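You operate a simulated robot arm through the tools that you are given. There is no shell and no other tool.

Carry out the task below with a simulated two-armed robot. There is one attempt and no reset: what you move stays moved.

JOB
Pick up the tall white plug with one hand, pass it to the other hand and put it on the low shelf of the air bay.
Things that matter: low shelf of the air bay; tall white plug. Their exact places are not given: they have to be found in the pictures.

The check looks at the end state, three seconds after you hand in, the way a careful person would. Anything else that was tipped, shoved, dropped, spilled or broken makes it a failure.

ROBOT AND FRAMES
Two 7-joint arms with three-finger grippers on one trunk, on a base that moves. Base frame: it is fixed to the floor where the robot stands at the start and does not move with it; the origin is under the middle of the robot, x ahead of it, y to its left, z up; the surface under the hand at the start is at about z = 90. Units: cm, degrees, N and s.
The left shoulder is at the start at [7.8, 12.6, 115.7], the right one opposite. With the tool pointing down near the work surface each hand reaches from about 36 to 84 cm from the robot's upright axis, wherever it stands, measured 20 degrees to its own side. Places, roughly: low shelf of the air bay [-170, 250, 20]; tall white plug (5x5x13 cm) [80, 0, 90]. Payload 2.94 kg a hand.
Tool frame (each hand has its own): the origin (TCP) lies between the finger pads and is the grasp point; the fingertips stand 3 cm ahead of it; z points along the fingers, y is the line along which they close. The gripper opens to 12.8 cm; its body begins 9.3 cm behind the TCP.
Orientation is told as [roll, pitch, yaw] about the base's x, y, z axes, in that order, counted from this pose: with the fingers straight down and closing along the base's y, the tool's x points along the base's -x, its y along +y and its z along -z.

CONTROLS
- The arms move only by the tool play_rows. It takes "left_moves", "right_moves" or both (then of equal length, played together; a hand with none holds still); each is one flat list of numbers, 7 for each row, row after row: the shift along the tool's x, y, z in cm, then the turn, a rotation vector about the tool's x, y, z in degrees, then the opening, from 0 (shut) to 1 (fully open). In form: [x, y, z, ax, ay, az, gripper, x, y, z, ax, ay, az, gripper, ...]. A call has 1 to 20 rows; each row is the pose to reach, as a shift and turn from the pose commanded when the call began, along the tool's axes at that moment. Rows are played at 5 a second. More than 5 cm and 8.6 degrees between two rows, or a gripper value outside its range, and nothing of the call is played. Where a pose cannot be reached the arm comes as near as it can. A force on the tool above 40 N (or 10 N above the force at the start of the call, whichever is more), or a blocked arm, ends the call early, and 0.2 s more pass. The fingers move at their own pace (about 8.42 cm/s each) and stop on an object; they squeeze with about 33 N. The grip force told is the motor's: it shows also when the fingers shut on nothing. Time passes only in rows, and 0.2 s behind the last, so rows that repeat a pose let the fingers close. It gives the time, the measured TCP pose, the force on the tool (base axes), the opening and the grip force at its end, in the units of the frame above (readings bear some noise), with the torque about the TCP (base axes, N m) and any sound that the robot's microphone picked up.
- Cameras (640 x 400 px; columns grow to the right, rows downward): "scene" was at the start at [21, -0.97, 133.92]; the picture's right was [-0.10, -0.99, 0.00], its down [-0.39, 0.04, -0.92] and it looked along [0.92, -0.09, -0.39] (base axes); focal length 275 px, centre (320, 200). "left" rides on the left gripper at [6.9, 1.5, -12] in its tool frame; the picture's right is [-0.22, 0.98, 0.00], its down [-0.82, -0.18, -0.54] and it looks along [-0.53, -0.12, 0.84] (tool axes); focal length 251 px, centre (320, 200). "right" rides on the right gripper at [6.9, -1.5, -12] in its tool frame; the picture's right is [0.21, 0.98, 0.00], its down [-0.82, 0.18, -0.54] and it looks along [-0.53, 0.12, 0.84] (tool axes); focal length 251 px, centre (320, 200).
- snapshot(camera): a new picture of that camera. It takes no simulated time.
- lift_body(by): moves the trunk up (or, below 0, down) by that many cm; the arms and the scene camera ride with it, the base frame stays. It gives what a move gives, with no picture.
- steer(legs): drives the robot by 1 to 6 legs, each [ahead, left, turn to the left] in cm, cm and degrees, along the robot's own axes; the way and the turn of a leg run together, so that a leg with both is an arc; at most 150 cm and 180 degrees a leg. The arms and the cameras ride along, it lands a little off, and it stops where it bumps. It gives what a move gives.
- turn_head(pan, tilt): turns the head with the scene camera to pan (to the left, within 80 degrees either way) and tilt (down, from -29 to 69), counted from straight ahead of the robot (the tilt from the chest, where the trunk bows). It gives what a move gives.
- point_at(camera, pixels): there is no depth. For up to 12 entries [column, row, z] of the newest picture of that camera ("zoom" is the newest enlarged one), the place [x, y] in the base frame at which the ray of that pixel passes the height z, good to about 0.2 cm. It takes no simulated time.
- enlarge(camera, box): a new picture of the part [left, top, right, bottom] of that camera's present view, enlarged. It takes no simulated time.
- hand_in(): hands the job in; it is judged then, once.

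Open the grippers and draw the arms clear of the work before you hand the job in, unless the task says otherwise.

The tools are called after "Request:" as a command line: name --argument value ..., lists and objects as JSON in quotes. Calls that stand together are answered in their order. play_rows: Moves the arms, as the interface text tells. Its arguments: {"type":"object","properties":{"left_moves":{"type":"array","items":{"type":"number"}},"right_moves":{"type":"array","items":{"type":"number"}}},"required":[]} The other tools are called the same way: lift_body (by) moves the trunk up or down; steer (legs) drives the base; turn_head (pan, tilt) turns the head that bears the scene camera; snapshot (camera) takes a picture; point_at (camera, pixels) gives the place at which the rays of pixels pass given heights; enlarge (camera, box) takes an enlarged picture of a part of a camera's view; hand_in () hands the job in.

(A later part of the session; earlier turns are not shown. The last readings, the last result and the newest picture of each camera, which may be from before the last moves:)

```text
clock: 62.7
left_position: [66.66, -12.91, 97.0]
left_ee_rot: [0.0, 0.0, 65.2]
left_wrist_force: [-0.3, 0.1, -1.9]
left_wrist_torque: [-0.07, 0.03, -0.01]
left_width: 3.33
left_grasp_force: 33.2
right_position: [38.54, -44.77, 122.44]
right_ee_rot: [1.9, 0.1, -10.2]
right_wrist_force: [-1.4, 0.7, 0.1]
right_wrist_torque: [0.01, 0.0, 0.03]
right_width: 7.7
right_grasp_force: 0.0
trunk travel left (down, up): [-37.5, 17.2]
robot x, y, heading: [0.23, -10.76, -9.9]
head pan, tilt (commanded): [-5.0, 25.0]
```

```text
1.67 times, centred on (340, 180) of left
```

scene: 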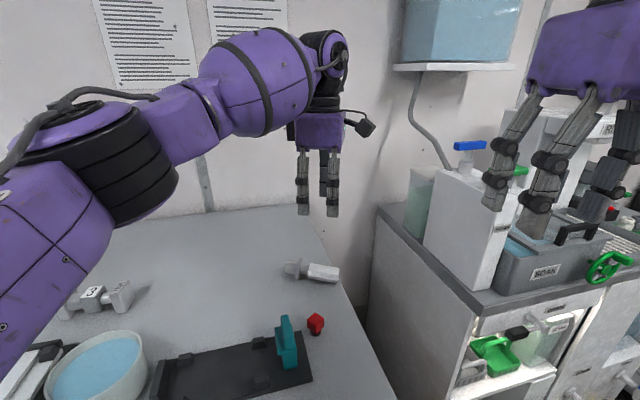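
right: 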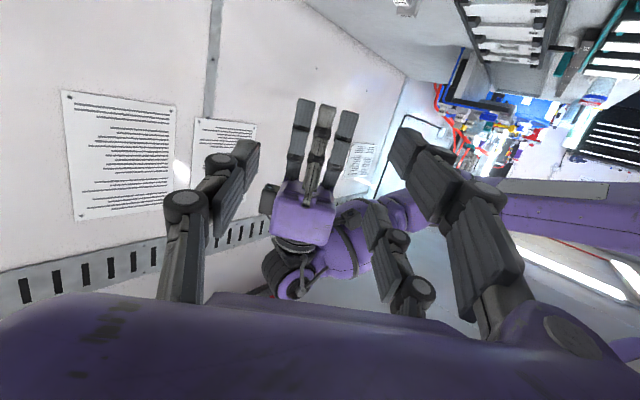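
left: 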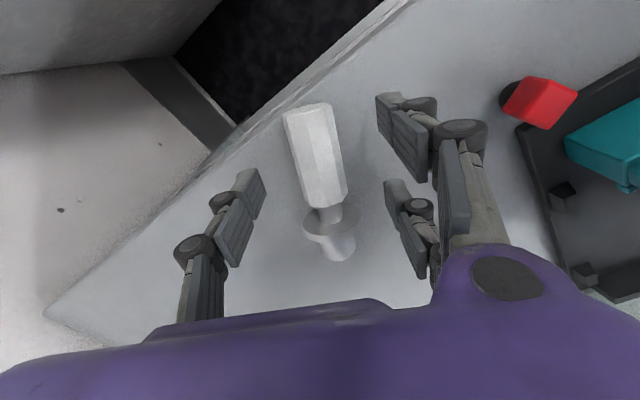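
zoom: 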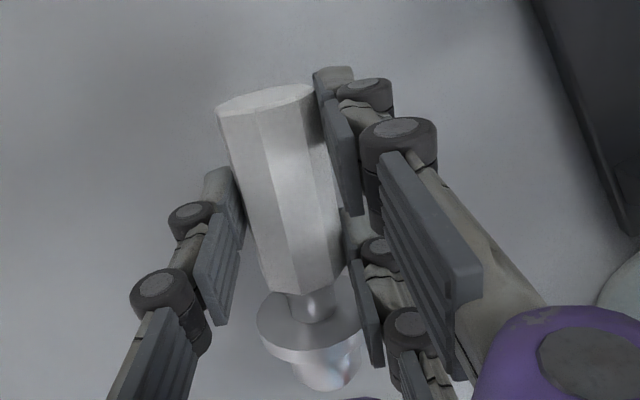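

The plug does not creep at all in this grip. I raise it to z ≈ 128.6 and bring it in front of the robot at yaw 0 relative to the robot.

Request:
play_rows --left_moves '[0, 0, -3.5, 0, 0, 0, 0, 0, 0, -7, 0, 0, 0, 0, 0, 0, -10.5, 0, 0, 0, 0, 0, 0, -14, 0, 0, 0, 0, 0, 0, -17.5, 0, 0, 0, 0, 0, 0, -21, 0, 0, 0, 0, 0, 0, -24.5, 0, 0, 0, 0, 0, 0, -28, 0, 0, 0, 0, 0, 0, -31.6, 0, 0, 0, 0, 1.05, 0.97, -31.6, 0, 0, 7.5, 0, 2.1, 1.94, -31.6, 0, 0, 15, 0, 3.15, 2.9, -31.6, 0, 0, 22.5, 0, 4.2, 3.9, -31.6, 0, 0, 30, 0, 5.25, 4.85, -31.6, 0, 0, 37.5, 0, 6.3, 5.8, -31.6, 0, 0, 45, 0, 7.35, 6.8, -31.6, 0, 0, 52.5, 0, 8.4, 7.75, -31.6, 0, 0, 60, 0, 9.45, 8.7, -31.6, 0, 0, 67.5, 0, 10.5, 9.7, -31.6, 0, 0, 75.2, 0]'

Request:
turn_head --pan 0 --tilt 15

Request:
snapshot --camera "scene"

Request:
snapshot --camera "left"

```text
clock: 66.7
left_position: [53.45, -18.68, 128.78]
left_ee_rot: [0.0, -0.1, -10.2]
left_wrist_force: [0.2, -0.1, -1.2]
left_wrist_torque: [0.01, 0.08, 0.02]
left_width: 3.34
left_grasp_force: 32.7
right_position: [38.4, -44.98, 122.46]
right_ee_rot: [2.0, 0.1, -10.2]
right_wrist_force: [0.6, 0.2, 0.6]
right_wrist_torque: [-0.02, 0.0, 0.01]
right_width: 7.67
right_grasp_force: 0.0
trunk travel left (down, up): [-37.5, 17.2]
robot x, y, heading: [0.02, -11.05, -10.0]
head pan, tilt (commanded): [-5.0, 25.0]
```

```text
clock: 67.5
left_position: [53.55, -18.67, 128.68]
left_ee_rot: [0.0, 0.0, -10.0]
left_wrist_force: [0.3, 0.8, -1.2]
left_wrist_torque: [0.0, 0.05, 0.0]
left_width: 3.32
left_grasp_force: 33.1
right_position: [38.47, -44.76, 122.54]
right_ee_rot: [2.0, 0.0, -10.2]
right_wrist_force: [0.0, -0.5, 0.5]
right_wrist_torque: [0.04, 0.0, 0.02]
right_width: 7.7
right_grasp_force: 0.1
trunk travel left (down, up): [-37.5, 17.2]
robot x, y, heading: [0.18, -10.82, -9.9]
head pan, tilt (commanded): [0.0, 15.0]
```

```text
taken
```

scene: 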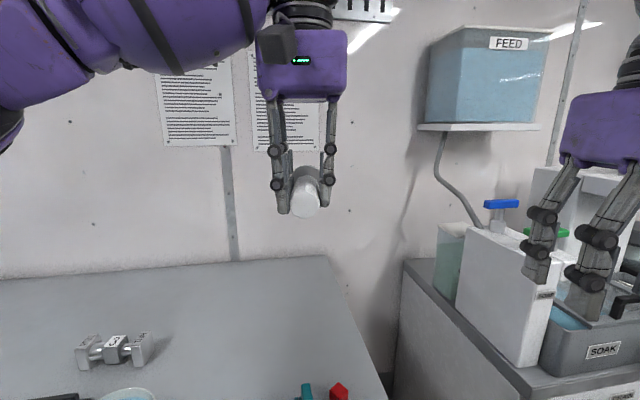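

```text
taken
```

left: 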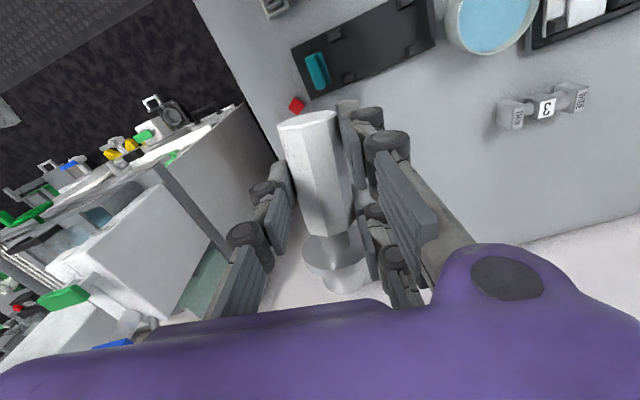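

The plug is held level with its handle's end facing the robot. I zoom in to see its alignment in the fingers.

Request:
enlarge --camera "scene" --box '[240, 90, 370, 230]'

Request:
enlarge --camera "left" --box '[220, 90, 440, 320]'

```text
2.86 times, centred on (305, 160) of scene
```

zoom: 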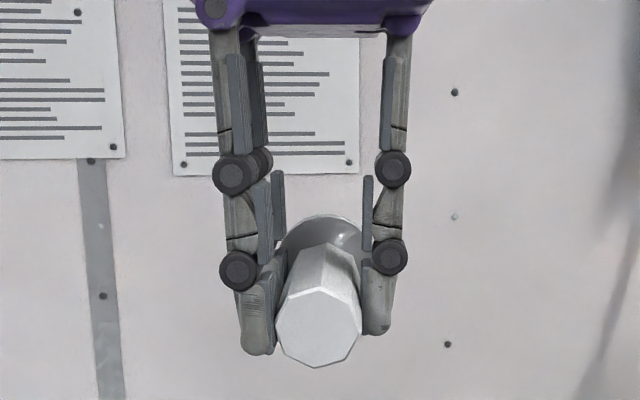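

```text
1.74 times, centred on (330, 205) of left
```

zoom: 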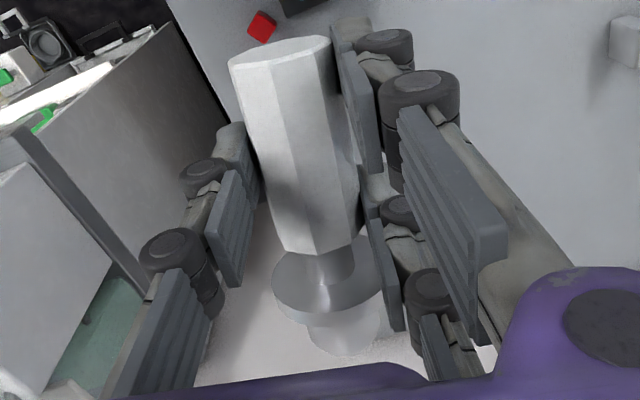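

Request:
point_at --camera "scene" --pixels '[[325.3, 207.2, 125], [325.3, 207.2, 126], [325.3, 207.2, 127], [283.3, 214.2, 125], [283.3, 214.2, 126], [304.7, 204.4, 126], [304.7, 204.4, 127], [304.7, 204.4, 128], [304.7, 218.3, 125], [304.7, 218.3, 126]]'

```text
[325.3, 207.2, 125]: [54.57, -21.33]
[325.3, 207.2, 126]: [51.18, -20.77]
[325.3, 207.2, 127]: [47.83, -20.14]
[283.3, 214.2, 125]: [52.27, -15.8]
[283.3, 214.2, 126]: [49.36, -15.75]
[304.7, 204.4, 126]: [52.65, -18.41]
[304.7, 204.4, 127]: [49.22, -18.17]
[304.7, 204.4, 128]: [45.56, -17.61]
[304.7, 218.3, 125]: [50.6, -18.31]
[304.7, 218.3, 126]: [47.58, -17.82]
```

Request:
point_at --camera "left" --pixels '[[308, 118, 128.2], [308, 118, 127.5], [328, 234, 128.8], [328, 234, 128.2], [334, 258, 127.5]]'

```text
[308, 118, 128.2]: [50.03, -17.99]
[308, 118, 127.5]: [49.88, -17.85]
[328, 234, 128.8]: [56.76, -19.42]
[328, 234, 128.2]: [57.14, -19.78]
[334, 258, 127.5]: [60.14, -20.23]
```

Handle centre is at about robot-frame [53.85, 1.65, 127.0]. I tilt the left hand slightly (10° roll, 5° pitch to level the plug) and bring the right hand to a position 12 cm to the right of it, fingers pointing left.

Request:
play_rows --left_moves '[0, 0, 0, 0.91, 0.48, 0, 0, 0, 0, 0, 1.82, 0.96, 0, 0, 0, 0, 0, 2.73, 1.44, 0, 0, 0, 0, 0, 3.64, 1.92, 0, 0, 0, 0, 0, 4.55, 2.4, 0, 0, 0, 0, 0, 5.46, 2.9, 0, 0, 0, 0, 0, 6.4, 3.4, 0, 0, 0, 0, 0, 7.3, 3.86, 0, 0, 0, 0, 0, 8.2, 4.34, 0, 0, 0, 0, 0, 9.1, 4.8, 0, 0, 0, 0, 0, 10, 5.3, 0, 0]' --right_moves '[-0.91, 1.33, -0.59, -7.1, 0, 0, 0.6, -1.82, 2.65, -1.17, -14.2, 0, 0, 0.6, -2.73, 4, -1.76, -21.3, 0, 0, 0.6, -3.64, 5.3, -2.34, -28.4, 0, 0, 0.6, -4.55, 6.6, -2.93, -35.5, 0, 0, 0.6, -5.45, 8, -3.5, -42.5, 0, 0, 0.6, -6.36, 9.3, -4.1, -49.6, 0, 0, 0.6, -7.27, 10.6, -4.7, -56.7, 0, 0, 0.6, -8.2, 12, -5.3, -63.8, 0, 0, 0.6, -9.1, 13.3, -5.9, -70.9, 0, 0, 0.6, -10, 14.6, -6.44, -78, 0, 0, 0.6]'

Request:
turn_head --pan -5 --tilt 15

Request:
snapshot --camera "scene"

Request:
snapshot --camera "right"

```text
clock: 69.9
left_position: [53.54, -18.78, 128.69]
left_ee_rot: [-10.1, 5.3, -10.4]
left_wrist_force: [0.3, -0.6, -1.3]
left_wrist_torque: [0.05, 0.12, -0.01]
left_width: 3.32
left_grasp_force: 33.0
right_position: [51.01, -32.65, 129.33]
right_ee_rot: [80.1, 0.1, -10.3]
right_wrist_force: [-1.4, -0.9, 0.1]
right_wrist_torque: [-0.05, 0.01, 0.0]
right_width: 7.66
right_grasp_force: 0.1
trunk travel left (down, up): [-37.5, 17.2]
robot x, y, heading: [0.01, -11.09, -10.3]
head pan, tilt (commanded): [0.0, 15.0]
```

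```text
clock: 70.5
left_position: [53.49, -18.66, 128.7]
left_ee_rot: [-10.1, 5.3, -10.4]
left_wrist_force: [0.4, 0.5, -0.5]
left_wrist_torque: [0.01, 0.07, 0.01]
left_width: 3.32
left_grasp_force: 32.5
right_position: [50.87, -32.59, 129.4]
right_ee_rot: [79.9, 0.2, -10.3]
right_wrist_force: [-0.2, 0.7, 1.2]
right_wrist_torque: [-0.01, 0.0, 0.0]
right_width: 7.65
right_grasp_force: 0.0
trunk travel left (down, up): [-37.5, 17.2]
robot x, y, heading: [0.07, -11.43, -10.1]
head pan, tilt (commanded): [-5.0, 15.0]
```

```text
taken
```

scene: 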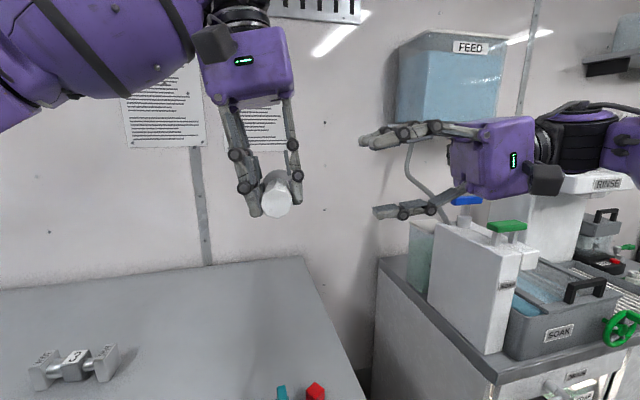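

```text
taken
```

right: 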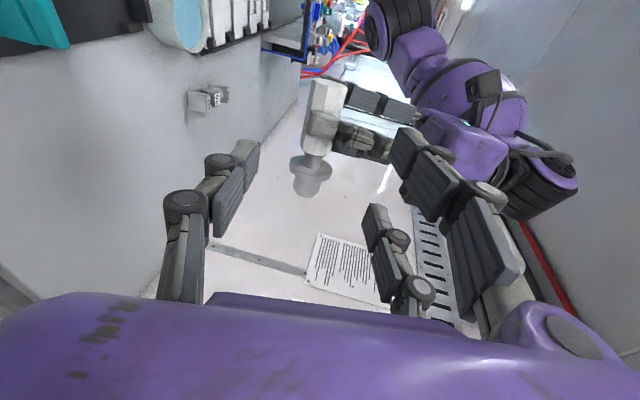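

Everything matches: the right camera shows the handle centre at (324, 118), where my computed position predicts (322, 118). I advance the right hand 8 cm toward the plug, then check.

Request:
play_rows --right_moves '[0.1, 0.03, 1.6, 0, 0, 0, 0.6, 0.2, 0.06, 3.2, 0, 0, 0, 0.6, 0.3, 0.09, 4.8, 0, 0, 0, 0.6, 0.3, 0.09, 6.4, 0, 0, 0, 0.6, 0.3, 0.09, 8, 0, 0, 0, 0.6, 0.3, 0.09, 8, 0, 0, 0, 0.6]'

Request:
snapshot --camera "right"

Request:
enlarge --camera "scene" --box '[180, 60, 460, 260]'

```text
clock: 71.9
left_position: [53.38, -18.71, 128.78]
left_ee_rot: [-10.0, 5.3, -10.5]
left_wrist_force: [-0.4, 0.5, -0.9]
left_wrist_torque: [0.03, 0.06, 0.01]
left_width: 3.34
left_grasp_force: 32.8
right_position: [51.99, -24.82, 128.26]
right_ee_rot: [79.9, 0.1, -10.2]
right_wrist_force: [0.3, 0.0, 0.3]
right_wrist_torque: [-0.02, 0.02, 0.0]
right_width: 7.66
right_grasp_force: 0.0
trunk travel left (down, up): [-37.5, 17.2]
robot x, y, heading: [-0.48, -11.25, -10.1]
head pan, tilt (commanded): [-5.0, 15.0]
```

```text
taken
```

right: 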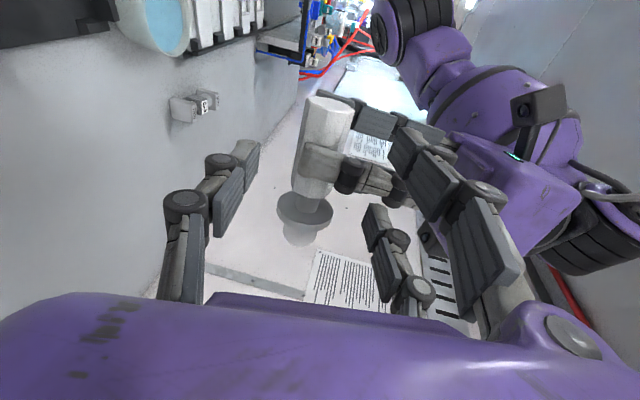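

```text
2.00 times, centred on (320, 160) of scene
```

zoom: 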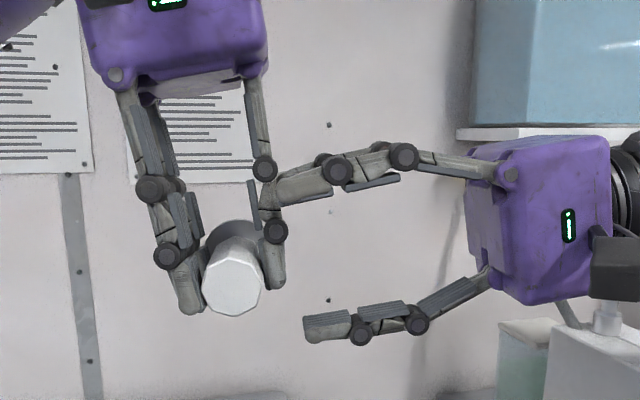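

Alignment is still right: handle centre at (321, 150) against the predicted (320, 149). I advance the last 4.2 cm slowly.

Request:
play_rows --right_moves '[0, 0, 0.9, 0, 0, 0, 0.6, 0, 0, 1.8, 0, 0, 0, 0.6, 0, 0, 2.6, 0, 0, 0, 0.6, 0, 0, 3.4, 0, 0, 0, 0.6, 0, 0, 4.2, 0, 0, 0, 0.6, 0, 0, 4.2, 0, 0, 0, 0.6]'

Request:
snapshot --camera "right"

Request:
enlarge --camera "scene" --box '[180, 60, 460, 260]'

Request:
enlarge --camera "left" --box '[200, 60, 480, 320]'

```text
clock: 73.3
left_position: [53.38, -18.69, 128.62]
left_ee_rot: [-10.2, 5.4, -10.6]
left_wrist_force: [0.3, -0.1, -1.1]
left_wrist_torque: [0.01, 0.04, 0.01]
left_width: 3.32
left_grasp_force: 32.2
right_position: [52.59, -20.61, 127.45]
right_ee_rot: [79.9, 0.2, -10.2]
right_wrist_force: [0.0, -0.1, 0.5]
right_wrist_torque: [-0.02, -0.03, -0.02]
right_width: 7.67
right_grasp_force: 0.0
trunk travel left (down, up): [-37.5, 17.2]
robot x, y, heading: [0.23, -11.35, -9.8]
head pan, tilt (commanded): [-5.0, 15.0]
```

```text
taken
```

right: 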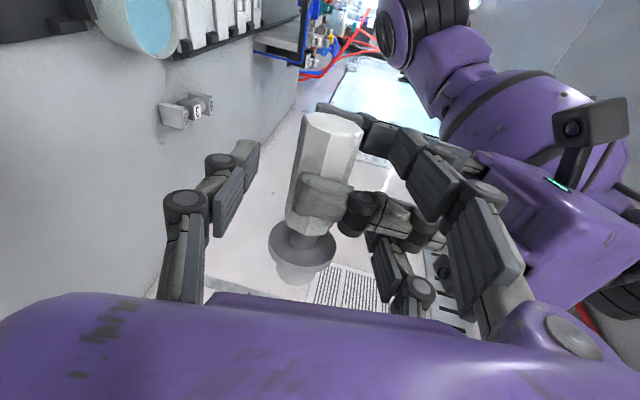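

```text
2.00 times, centred on (320, 160) of scene
```

zoom: 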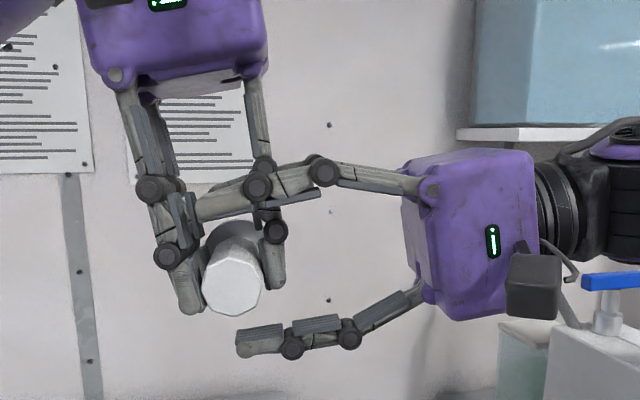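

```text
1.54 times, centred on (340, 190) of left
```

zoom: 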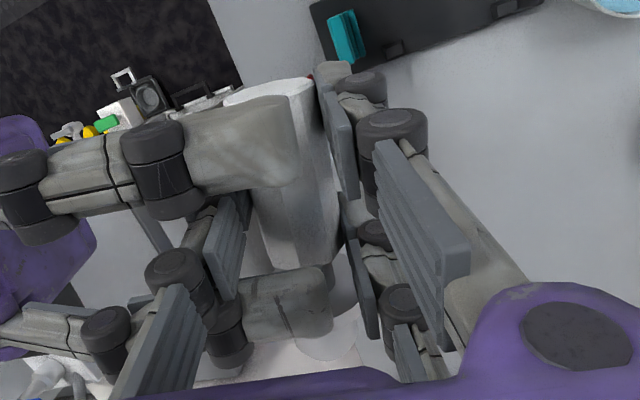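

The right fingers straddle the handle and the left hand's single finger as planned. I zoom in on the tightest spot before closing.

Request:
enlarge --camera "scene" --box '[230, 120, 340, 230]'

Request:
enlarge --camera "right" --box '[240, 80, 460, 320]'

```text
3.64 times, centred on (285, 175) of scene
```

zoom: 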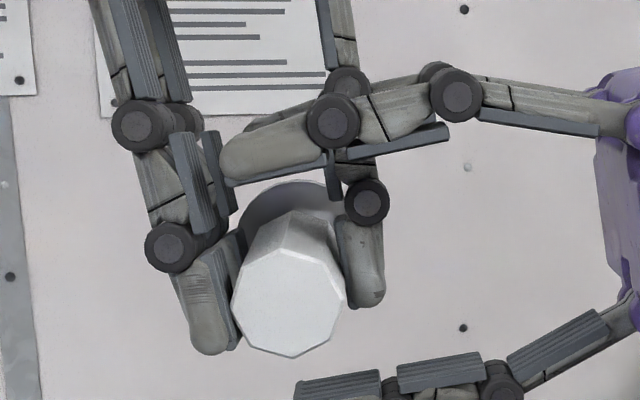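

```text
1.67 times, centred on (350, 200) of right
```

zoom: 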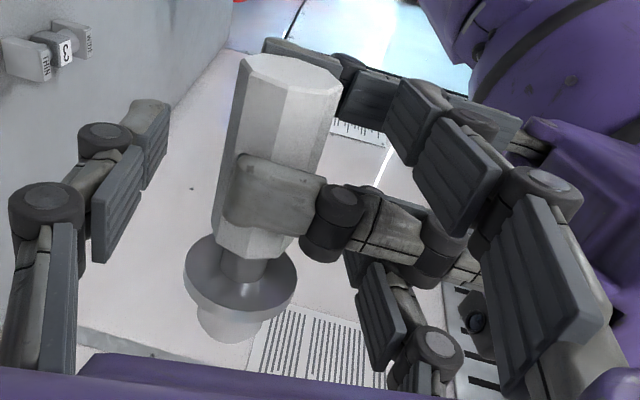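

Request:
point_at --camera "scene" --pixels '[[257.5, 161.3, 131.5], [257.5, 161.3, 131], [257.5, 161.3, 130.7], [254, 165, 130.7], [254, 165, 130.2], [254, 165, 129.8], [263, 197, 126.5], [263, 197, 127]]'

```text
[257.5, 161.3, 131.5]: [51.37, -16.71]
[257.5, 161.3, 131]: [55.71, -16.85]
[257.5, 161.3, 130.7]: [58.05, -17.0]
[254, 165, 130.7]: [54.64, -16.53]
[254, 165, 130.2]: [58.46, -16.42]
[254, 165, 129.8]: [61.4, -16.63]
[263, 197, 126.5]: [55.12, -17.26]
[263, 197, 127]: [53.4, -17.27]
```

The gap to the left hand's paired finger is only a few millimetres, so I back the right hand off by 0.45 cm and then close it gently on the handle.

Request:
play_rows --right_moves '[0, 0, -0.45, 0, 0, 0, 0.6, 0, 0, -0.45, 0, 0, 0, 0.5, 0, 0, -0.45, 0, 0, 0, 0.42, 0, 0, -0.45, 0, 0, 0, 0.36, 0, 0, -0.45, 0, 0, 0, 0.32]'

Request:
enlarge --camera "scene" --box '[230, 120, 340, 230]'

Request:
enlarge --camera "right" --box '[220, 80, 440, 320]'

```text
clock: 74.5
left_position: [53.41, -18.69, 128.71]
left_ee_rot: [-10.1, 5.3, -10.5]
left_wrist_force: [0.1, 0.5, -0.7]
left_wrist_torque: [-0.05, 0.07, -0.02]
left_width: 3.32
left_grasp_force: 33.0
right_position: [52.68, -21.09, 127.51]
right_ee_rot: [79.9, 0.0, -10.2]
right_wrist_force: [0.5, -0.9, 0.3]
right_wrist_torque: [0.02, -0.01, -0.04]
right_width: 4.07
right_grasp_force: 0.1
trunk travel left (down, up): [-37.5, 17.2]
robot x, y, heading: [-0.41, -11.38, -9.8]
head pan, tilt (commanded): [-5.0, 15.0]
```

```text
3.64 times, centred on (285, 175) of scene
```

zoom: 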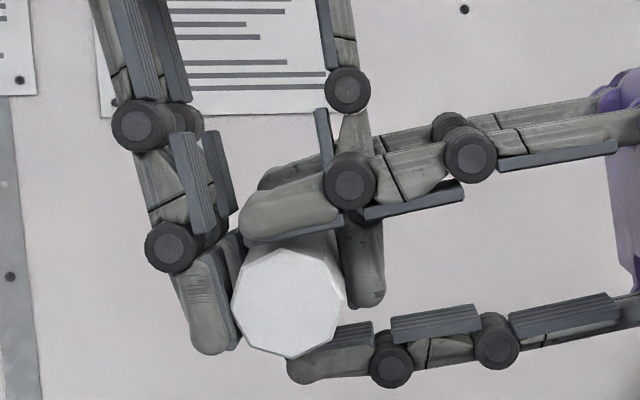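

```text
1.67 times, centred on (330, 200) of right
```

zoom: 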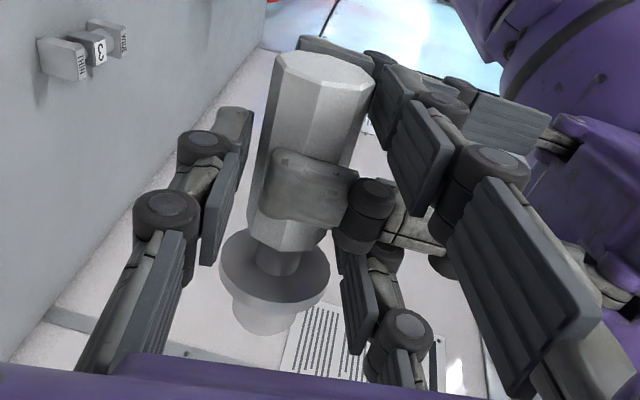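

The right fingers are interleaved around the handle at 4.07 cm opening, no contact forces on either hand. I close the right hand fully.

Request:
play_rows --right_moves '[0, 0, 0, 0, 0, 0, 0.28, 0, 0, 0, 0, 0, 0, 0.24, 0, 0, 0, 0, 0, 0, 0.15, 0, 0, 0, 0, 0, 0, 0.05, 0, 0, 0, 0, 0, 0, 0, 0, 0, 0, 0, 0, 0, 0]'

Request:
enlarge --camera "scene" --box '[230, 120, 340, 230]'

Request:
enlarge --camera "right" --box '[220, 80, 440, 320]'

```text
clock: 75.9
left_position: [53.38, -18.63, 128.76]
left_ee_rot: [-10.0, 5.3, -10.5]
left_wrist_force: [-0.3, -1.9, -5.8]
left_wrist_torque: [-0.2, -0.87, 0.13]
left_width: 3.31
left_grasp_force: 32.9
right_position: [52.64, -21.05, 127.45]
right_ee_rot: [79.9, 0.1, -10.2]
right_wrist_force: [1.0, 1.4, 4.8]
right_wrist_torque: [0.25, 0.92, -0.16]
right_width: 3.37
right_grasp_force: 33.3
trunk travel left (down, up): [-37.5, 17.2]
robot x, y, heading: [-0.14, -11.19, -10.0]
head pan, tilt (commanded): [-5.0, 15.0]
```

```text
3.64 times, centred on (285, 175) of scene
```

zoom: 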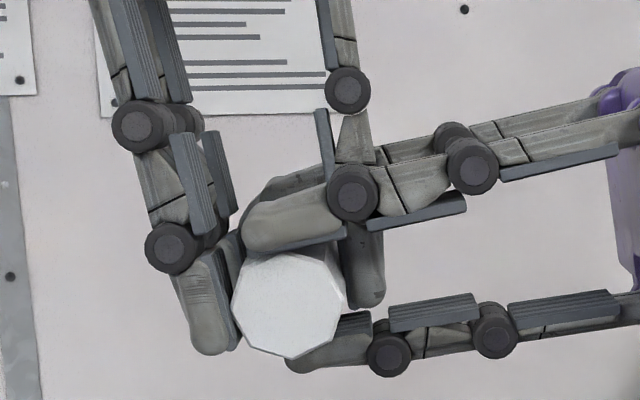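

```text
1.67 times, centred on (330, 200) of right
```

zoom: 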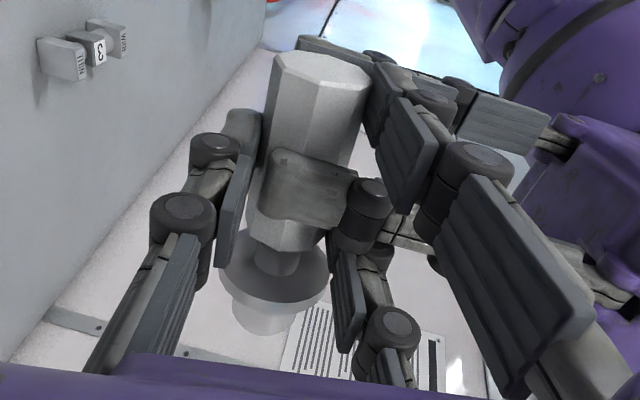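

The right hand grips at 3.37 cm with 33 N while the left still holds. I now open the left hand gradually and check that the plug stays in the right.

Request:
play_rows --left_moves '[0, 0, 0, 0, 0, 0, 0.3, 0, 0, 0, 0, 0, 0, 0.35, 0, 0, 0, 0, 0, 0, 0.42, 0, 0, 0, 0, 0, 0, 0.5, 0, 0, 0, 0, 0, 0, 0.55, 0, 0, 0, 0, 0, 0, 0.55]'

Request:
enlarge --camera "scene" --box '[230, 110, 340, 230]'

Request:
enlarge --camera "right" --box '[220, 80, 440, 320]'

```text
clock: 77.3
left_position: [53.37, -18.66, 128.67]
left_ee_rot: [-10.2, 5.3, -10.5]
left_wrist_force: [1.5, 0.4, -0.6]
left_wrist_torque: [0.0, -0.01, 0.02]
left_width: 7.05
left_grasp_force: 0.1
right_position: [52.62, -21.05, 127.45]
right_ee_rot: [79.9, 0.1, -10.2]
right_wrist_force: [-0.6, 0.6, -0.6]
right_wrist_torque: [-0.04, 0.09, 0.02]
right_width: 3.32
right_grasp_force: 32.9
trunk travel left (down, up): [-37.5, 17.2]
robot x, y, heading: [-0.0, -10.74, -10.0]
head pan, tilt (commanded): [-5.0, 15.0]
```

```text
3.33 times, centred on (285, 170) of scene
```

zoom: 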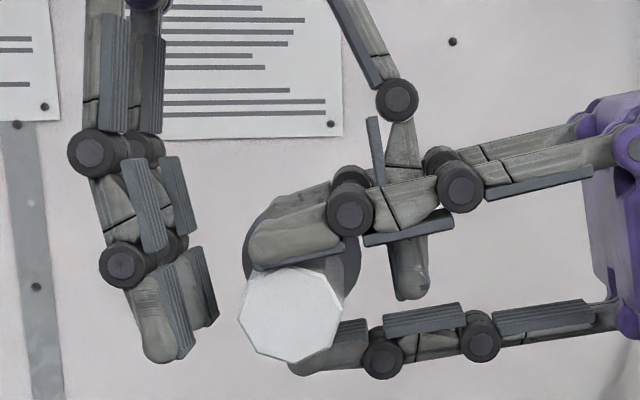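

```text
1.67 times, centred on (330, 200) of right
```

zoom: 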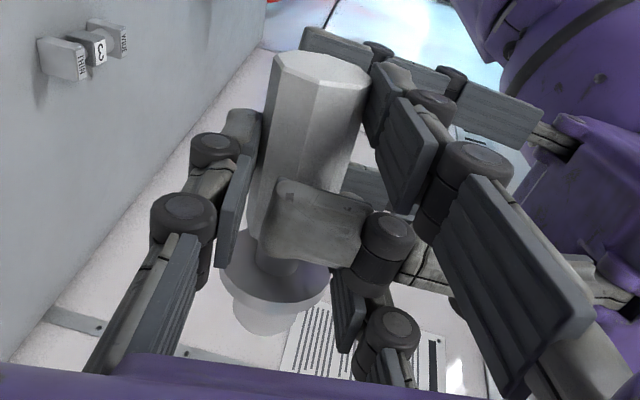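

The handover worked: the right hand alone holds the plug (3.32 cm, 33 N). I withdraw the left hand straight back along its own axis.

Request:
play_rows --left_moves '[0, 0, -1, 0, 0, 0, 0.55, 0, 0, -2, 0, 0, 0, 0.55, 0, 0, -3.5, 0, 0, 0, 0.55, 0, 0, -5, 0, 0, 0, 0.55, 0, 0, -7, 0, 0, 0, 0.55, 0, 0, -9, 0, 0, 0, 0.55, 0, 0, -11, 0, 0, 0, 0.55, 0, 0, -13, 0, 0, 0, 0.55]'

Request:
snapshot --camera "scene"

Request:
enlarge --camera "right" --box '[220, 80, 440, 320]'

```text
clock: 79.1
left_position: [54.7, -16.4, 140.84]
left_ee_rot: [-10.3, 5.0, -10.5]
left_wrist_force: [0.8, 0.4, 0.5]
left_wrist_torque: [0.02, 0.0, 0.02]
left_width: 7.01
left_grasp_force: 0.0
left hand out of reach, approached as far as the arm can: row 8
right_position: [52.69, -20.97, 127.56]
right_ee_rot: [79.9, 0.2, -10.2]
right_wrist_force: [0.9, 0.1, 0.1]
right_wrist_torque: [-0.01, 0.07, -0.04]
right_width: 3.32
right_grasp_force: 33.1
trunk travel left (down, up): [-37.5, 17.2]
robot x, y, heading: [0.26, -11.34, -9.9]
head pan, tilt (commanded): [-5.0, 15.0]
```

```text
taken
```

scene: 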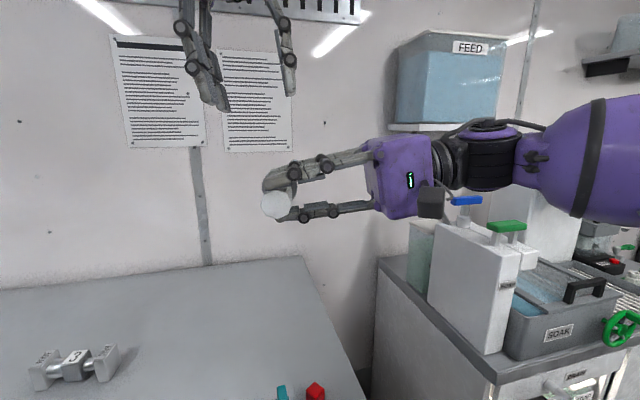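

```text
1.67 times, centred on (330, 200) of right
```

zoom: 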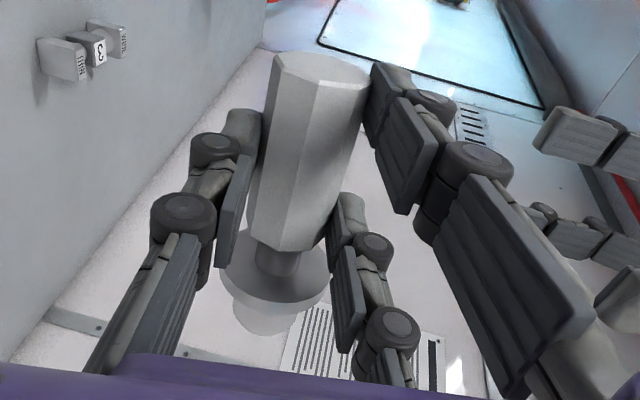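

The left hand is clear above. I move both hands into carrying poses: the right upright with the plug under it, the left down at its side.

Request:
play_rows --left_moves '[0.56, 1.88, 0, -0.83, -0.44, 0, 0.4, 1.1, 3.77, 0, -1.66, -0.88, 0, 0.4, 1.7, 5.65, 0.5, -2.5, -1.32, 0, 0.4, 2.2, 7.5, 1.5, -3.3, -1.76, 0, 0.4, 2.8, 9.4, 3, -4.2, -2.2, 0, 0.4, 3.4, 11.3, 4.5, -5, -2.6, 0, 0.4, 3.9, 13.2, 6, -5.8, -3.1, 0, 0.4, 4.5, 15.1, 8, -6.7, -3.5, 0, 0.4, 5, 17, 10, -7.5, -4, 0, 0.4, 5.6, 18.9, 12, -8.3, -4.4, 0, 0.4, 6.2, 20.7, 13.5, -9.2, -4.8, 0, 0.4, 6.7, 22.6, 15.1, -10, -5.3, 0, 0.4]' --right_moves '[0.62, -0.6, -1.7, 6.66, 0, 0, 0, 1.23, -1.2, -3.4, 13.3, 0, 0, 0, 1.85, -1.8, -5.1, 20, 0, 0, 0, 2.47, -2.4, -6.8, 26.6, 0, 0, 0, 3.1, -3, -8.5, 33.3, 0, 0, 0, 3.7, -3.6, -10.2, 40, 0, 0, 0, 4.3, -4.2, -11.9, 46.6, 0, 0, 0, 4.9, -4.8, -13.6, 53.3, 0, 0, 0, 5.55, -5.4, -15.3, 60, 0, 0, 0, 6.2, -6, -17, 66.6, 0, 0, 0, 6.8, -6.6, -18.8, 73.3, 0, 0, 0, 7.4, -7.17, -20.5, 79.9, 0, 0, 0]'

Request:
turn_head --pan -25 --tilt 20

Request:
snapshot --camera "scene"

Request:
snapshot --camera "right"

```text
clock: 81.7
left_position: [50.18, 4.36, 122.41]
left_ee_rot: [-0.1, -0.1, -10.0]
left_wrist_force: [0.8, -0.4, -0.2]
left_wrist_torque: [-0.03, -0.01, -0.03]
left_width: 5.12
left_grasp_force: 0.1
left hand out of reach, approached as far as the arm can: row 2
right_position: [41.65, -40.8, 124.13]
right_ee_rot: [-0.1, 0.0, -10.2]
right_wrist_force: [-0.8, -0.3, -1.1]
right_wrist_torque: [-0.08, 0.07, 0.01]
right_width: 3.32
right_grasp_force: 32.9
trunk travel left (down, up): [-37.5, 17.2]
robot x, y, heading: [-0.15, -10.89, -10.0]
head pan, tilt (commanded): [-5.0, 15.0]
```

```text
clock: 82.5
left_position: [50.15, 4.17, 122.51]
left_ee_rot: [0.0, 0.1, -9.9]
left_wrist_force: [-0.1, -0.9, 0.8]
left_wrist_torque: [0.03, 0.01, -0.02]
left_width: 5.14
left_grasp_force: 0.1
right_position: [41.69, -40.88, 124.1]
right_ee_rot: [0.0, 0.1, -10.1]
right_wrist_force: [-0.7, -0.1, -0.3]
right_wrist_torque: [-0.03, 0.09, 0.0]
right_width: 3.34
right_grasp_force: 33.5
trunk travel left (down, up): [-37.5, 17.2]
robot x, y, heading: [-0.35, -10.94, -10.0]
head pan, tilt (commanded): [-25.0, 20.0]
```

```text
taken
```

scene: 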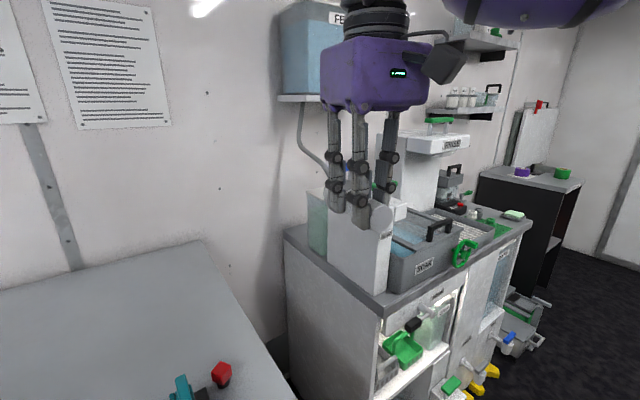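

```text
taken
```

right: 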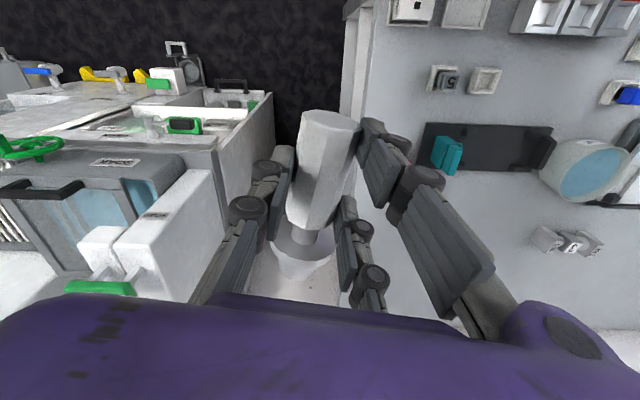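

The plug stays firmly in the right hand. Now I look to the left and behind to plan the drive.

Request:
turn_head --pan 80 --tilt 15

Request:
snapshot --camera "scene"

Request:
turn_head --pan -80 --tilt 20

Request:
snapshot --camera "scene"

```text
clock: 84.4
left_position: [50.29, 4.25, 122.45]
left_ee_rot: [0.0, 0.0, -10.1]
left_wrist_force: [-0.6, -0.2, 0.1]
left_wrist_torque: [0.04, 0.01, 0.02]
left_width: 5.11
left_grasp_force: 0.1
right_position: [41.74, -40.79, 124.06]
right_ee_rot: [0.0, 0.1, -10.1]
right_wrist_force: [-0.5, 0.0, 0.4]
right_wrist_torque: [0.0, 0.03, 0.02]
right_width: 3.32
right_grasp_force: 33.4
trunk travel left (down, up): [-37.5, 17.2]
robot x, y, heading: [0.01, -10.83, -10.2]
head pan, tilt (commanded): [80.0, 15.0]
```

```text
taken
```

scene: 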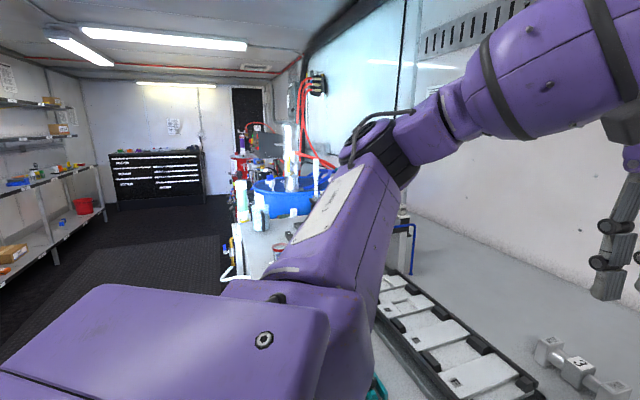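

```text
clock: 86.8
left_position: [50.11, 4.27, 122.5]
left_ee_rot: [0.0, -0.1, -10.1]
left_wrist_force: [-0.1, -0.2, 0.6]
left_wrist_torque: [-0.01, 0.0, 0.01]
left_width: 5.11
left_grasp_force: 0.1
right_position: [41.74, -40.86, 124.0]
right_ee_rot: [0.1, 0.1, -10.2]
right_wrist_force: [0.1, -0.6, -0.1]
right_wrist_torque: [0.01, 0.05, -0.01]
right_width: 3.31
right_grasp_force: 32.5
trunk travel left (down, up): [-37.5, 17.2]
robot x, y, heading: [-0.3, -11.14, -10.0]
head pan, tilt (commanded): [-80.0, 20.0]
```

```text
taken
```

scene: 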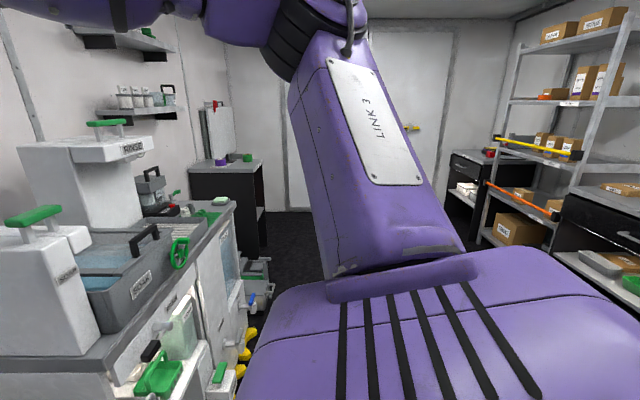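

The aisle between the bench (x ≈ 20) and the shelves (x ≈ -150) looks free. I back away 62 cm from the table and turn left to face along the aisle.

Request:
steer --legs '[[-62, 0, 0], [0, 0, 100]]'

Request:
turn_head --pan 0 --tilt 25

Request:
snapshot --camera "scene"

Request:
snapshot --camera "right"

```text
clock: 94.6
left_position: [-84.92, 46.84, 122.5]
left_ee_rot: [0.0, 0.0, 90.3]
left_wrist_force: [-0.6, -0.7, -0.3]
left_wrist_torque: [0.0, -0.03, 0.01]
left_width: 5.12
left_grasp_force: 0.1
right_position: [-38.86, 46.51, 124.05]
right_ee_rot: [0.0, 0.2, 90.2]
right_wrist_force: [0.0, 0.5, -0.8]
right_wrist_torque: [-0.1, 0.0, -0.01]
right_width: 3.31
right_grasp_force: 33.2
trunk travel left (down, up): [-37.5, 17.2]
robot x, y, heading: [-60.93, 0.16, 90.4]
head pan, tilt (commanded): [-80.0, 20.0]
```

```text
clock: 96.1
left_position: [-84.75, 46.85, 122.54]
left_ee_rot: [0.1, 0.0, 90.3]
left_wrist_force: [-0.2, -0.1, -0.1]
left_wrist_torque: [-0.03, 0.02, -0.01]
left_width: 5.11
left_grasp_force: 0.0
right_position: [-38.9, 46.64, 124.17]
right_ee_rot: [-0.1, 0.2, 90.0]
right_wrist_force: [0.3, 0.0, 0.7]
right_wrist_torque: [-0.04, -0.02, -0.03]
right_width: 3.3
right_grasp_force: 32.7
trunk travel left (down, up): [-37.5, 17.2]
robot x, y, heading: [-60.74, 0.14, 90.3]
head pan, tilt (commanded): [0.0, 25.0]
```

```text
taken
```

scene: 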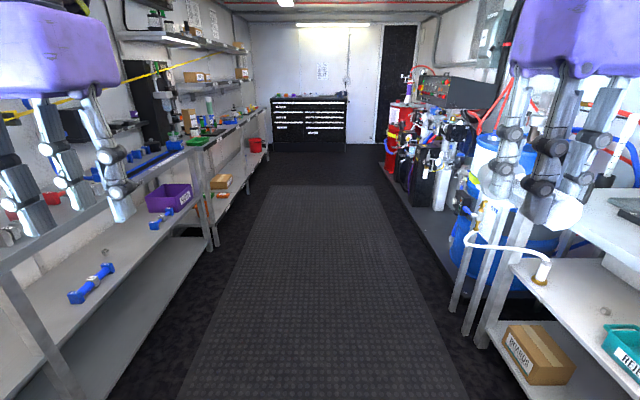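

```text
taken
```

right: 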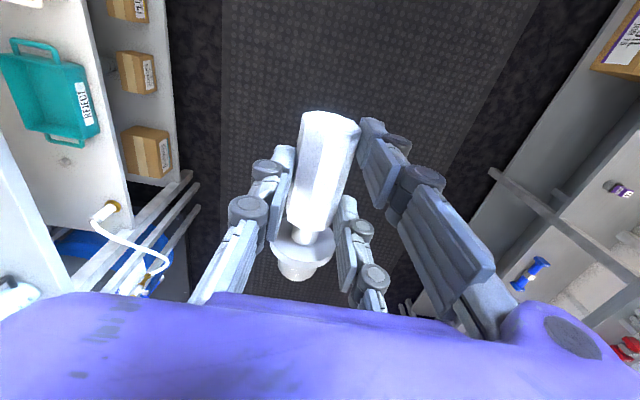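

I face along the aisle now. I measure the shelf legs and floor edges on both sides to choose the drive line.

Request:
point_at --camera "scene" --pixels '[[213, 247, 0], [75, 398, 0], [483, 347, 0], [455, 310, 0], [270, 178, 0], [385, 180, 0], [160, 205, 20], [225, 190, 20], [185, 215, 40], [90, 290, 40], [195, 228, 20]]'

Request:
enlarge --camera "scene" --box '[0, 40, 290, 400]'

Request:
enlarge --camera "scene" --box '[120, 60, 290, 260]'

```text
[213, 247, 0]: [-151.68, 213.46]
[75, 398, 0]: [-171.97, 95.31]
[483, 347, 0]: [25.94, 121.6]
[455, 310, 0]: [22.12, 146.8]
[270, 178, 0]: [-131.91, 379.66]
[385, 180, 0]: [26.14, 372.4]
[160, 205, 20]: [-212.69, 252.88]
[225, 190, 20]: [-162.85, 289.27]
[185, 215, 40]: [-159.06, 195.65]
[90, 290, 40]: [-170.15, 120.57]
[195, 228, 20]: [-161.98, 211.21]
```

```text
1.11 times, centred on (145, 220) of scene
```

zoom: 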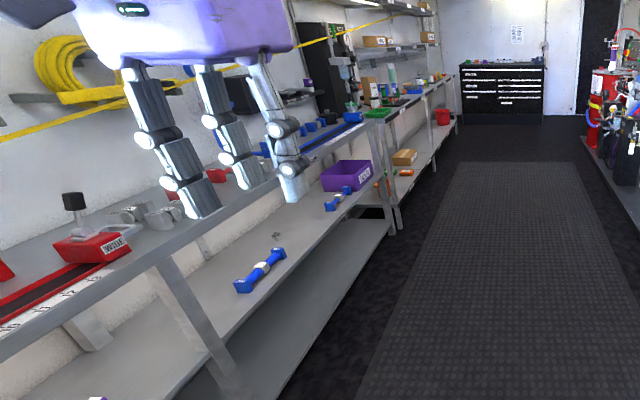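

```text
2.00 times, centred on (205, 160) of scene
```

zoom: 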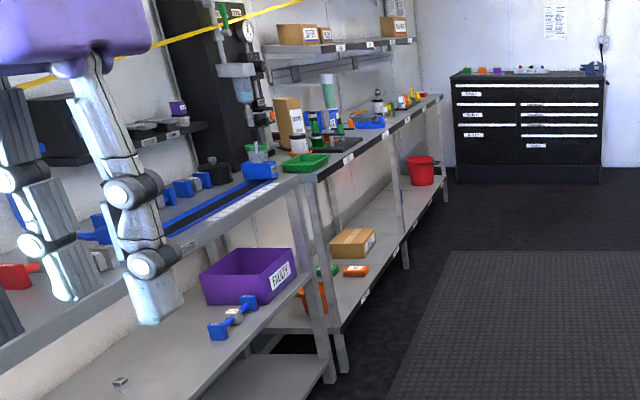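

Bench 1 (with the FAULTY bin) ends near y ≈ 212, and the next bench with a low shelf at z ≈ 20 starts there, with the black air panel above it. I drive 150 cm ahead along the aisle and look closer.

Request:
steer --legs '[[150, 0, 0]]'

Request:
turn_head --pan 50 --tilt 25

Request:
snapshot --camera "scene"

```text
clock: 103.5
left_position: [-85.42, 197.14, 122.52]
left_ee_rot: [0.0, 0.0, 90.3]
left_wrist_force: [-0.7, 0.1, 0.5]
left_wrist_torque: [0.0, 0.01, 0.01]
left_width: 5.11
left_grasp_force: 0.1
right_position: [-39.41, 196.83, 124.05]
right_ee_rot: [0.0, 0.0, 89.9]
right_wrist_force: [0.4, -0.2, 0.3]
right_wrist_torque: [-0.03, -0.01, 0.03]
right_width: 3.26
right_grasp_force: 32.8
trunk travel left (down, up): [-37.5, 17.2]
robot x, y, heading: [-61.58, 150.54, 90.1]
head pan, tilt (commanded): [0.0, 25.0]
```

```text
clock: 104.7
left_position: [-85.42, 197.12, 122.37]
left_ee_rot: [0.0, 0.0, 90.2]
left_wrist_force: [-0.1, 1.3, -0.4]
left_wrist_torque: [-0.01, 0.0, 0.01]
left_width: 5.11
left_grasp_force: 0.0
right_position: [-39.41, 196.67, 124.04]
right_ee_rot: [0.0, 0.2, 89.9]
right_wrist_force: [0.5, 0.7, -1.1]
right_wrist_torque: [-0.08, 0.0, -0.03]
right_width: 3.29
right_grasp_force: 33.1
trunk travel left (down, up): [-37.5, 17.2]
robot x, y, heading: [-61.44, 150.25, 90.2]
head pan, tilt (commanded): [50.0, 25.0]
```

```text
taken
```

scene: 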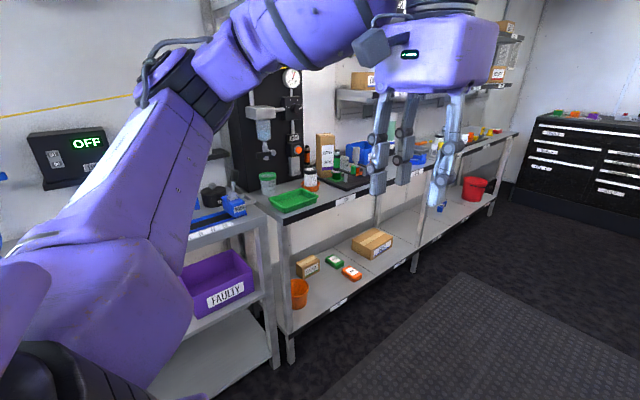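

The low shelf with an orange cup, small boxes and a brown box is visible. I enlarge it to read its tags.

Request:
enlarge --camera "scene" --box '[250, 150, 430, 370]'

Request:
enlarge --camera "scene" --box '[370, 120, 530, 280]'

Request:
enlarge --camera "scene" --box '[220, 50, 420, 220]'

```text
1.82 times, centred on (340, 260) of scene
```

zoom: 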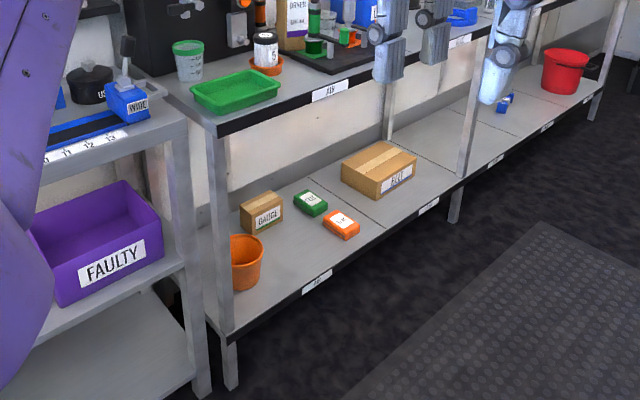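

```text
2.50 times, centred on (450, 200) of scene
```

zoom: 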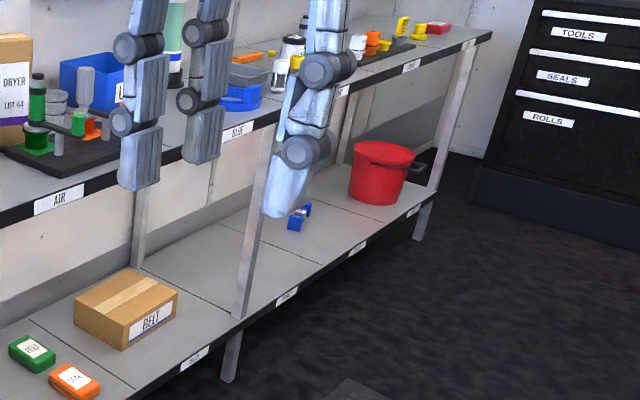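

```text
2.35 times, centred on (320, 135) of scene
```

zoom: 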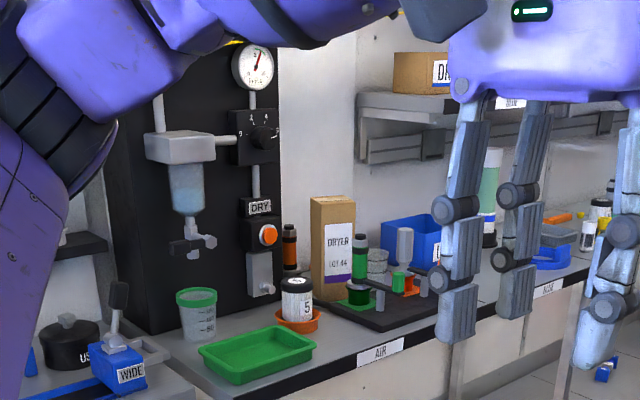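

The bench edge says "AIR" over the first section. The low shelf is divided into sections with tags at (317, 282) and (428, 205) of that zoom; I enlarge these tags.

Request:
enlarge --camera "scene" --box '[310, 285, 350, 320]'

Request:
enlarge --camera "scene" --box '[370, 250, 420, 280]'

Request:
enlarge --camera "scene" --box '[285, 220, 415, 320]'

```text
11.43 times, centred on (330, 302) of scene
```

zoom: 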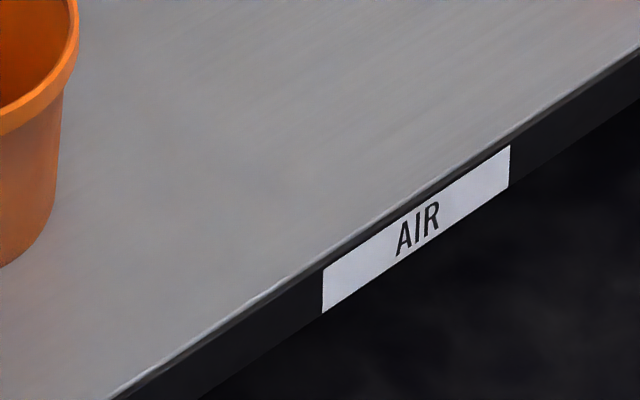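

```text
12.80 times, centred on (395, 265) of scene
```

zoom: 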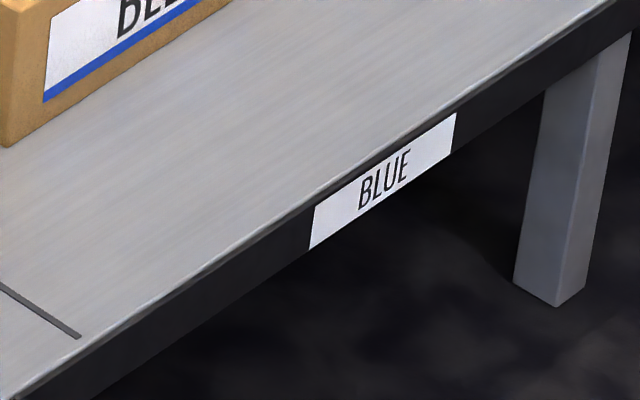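

```text
4.00 times, centred on (350, 270) of scene
```

zoom: 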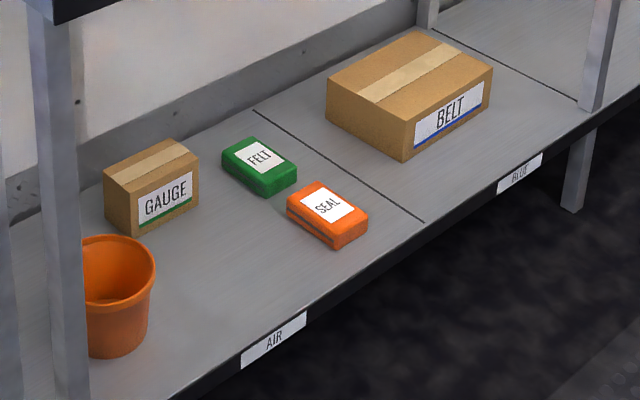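

The tag confirms it: the low shelf's first section is "AIR", with an orange pot, GAUGE, FELT and SEAL boxes, bounded by the divider line. I compute the coordinates of the free space at z = 20.

Request:
point_at --camera "zoom" --pixels '[[425, 222, 20], [255, 110, 20], [272, 325, 20], [190, 380, 20], [337, 248, 20], [288, 213, 20], [367, 232, 20], [265, 197, 20], [298, 184, 20], [135, 235, 20], [198, 207, 20], [118, 352, 20]]'

```text
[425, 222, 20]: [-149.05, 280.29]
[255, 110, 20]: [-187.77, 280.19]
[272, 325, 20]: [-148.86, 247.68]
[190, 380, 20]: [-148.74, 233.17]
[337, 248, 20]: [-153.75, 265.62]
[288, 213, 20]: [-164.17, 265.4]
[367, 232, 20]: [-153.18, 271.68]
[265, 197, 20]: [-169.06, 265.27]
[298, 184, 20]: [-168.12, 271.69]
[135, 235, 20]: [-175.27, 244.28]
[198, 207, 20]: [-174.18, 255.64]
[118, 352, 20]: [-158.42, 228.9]
```

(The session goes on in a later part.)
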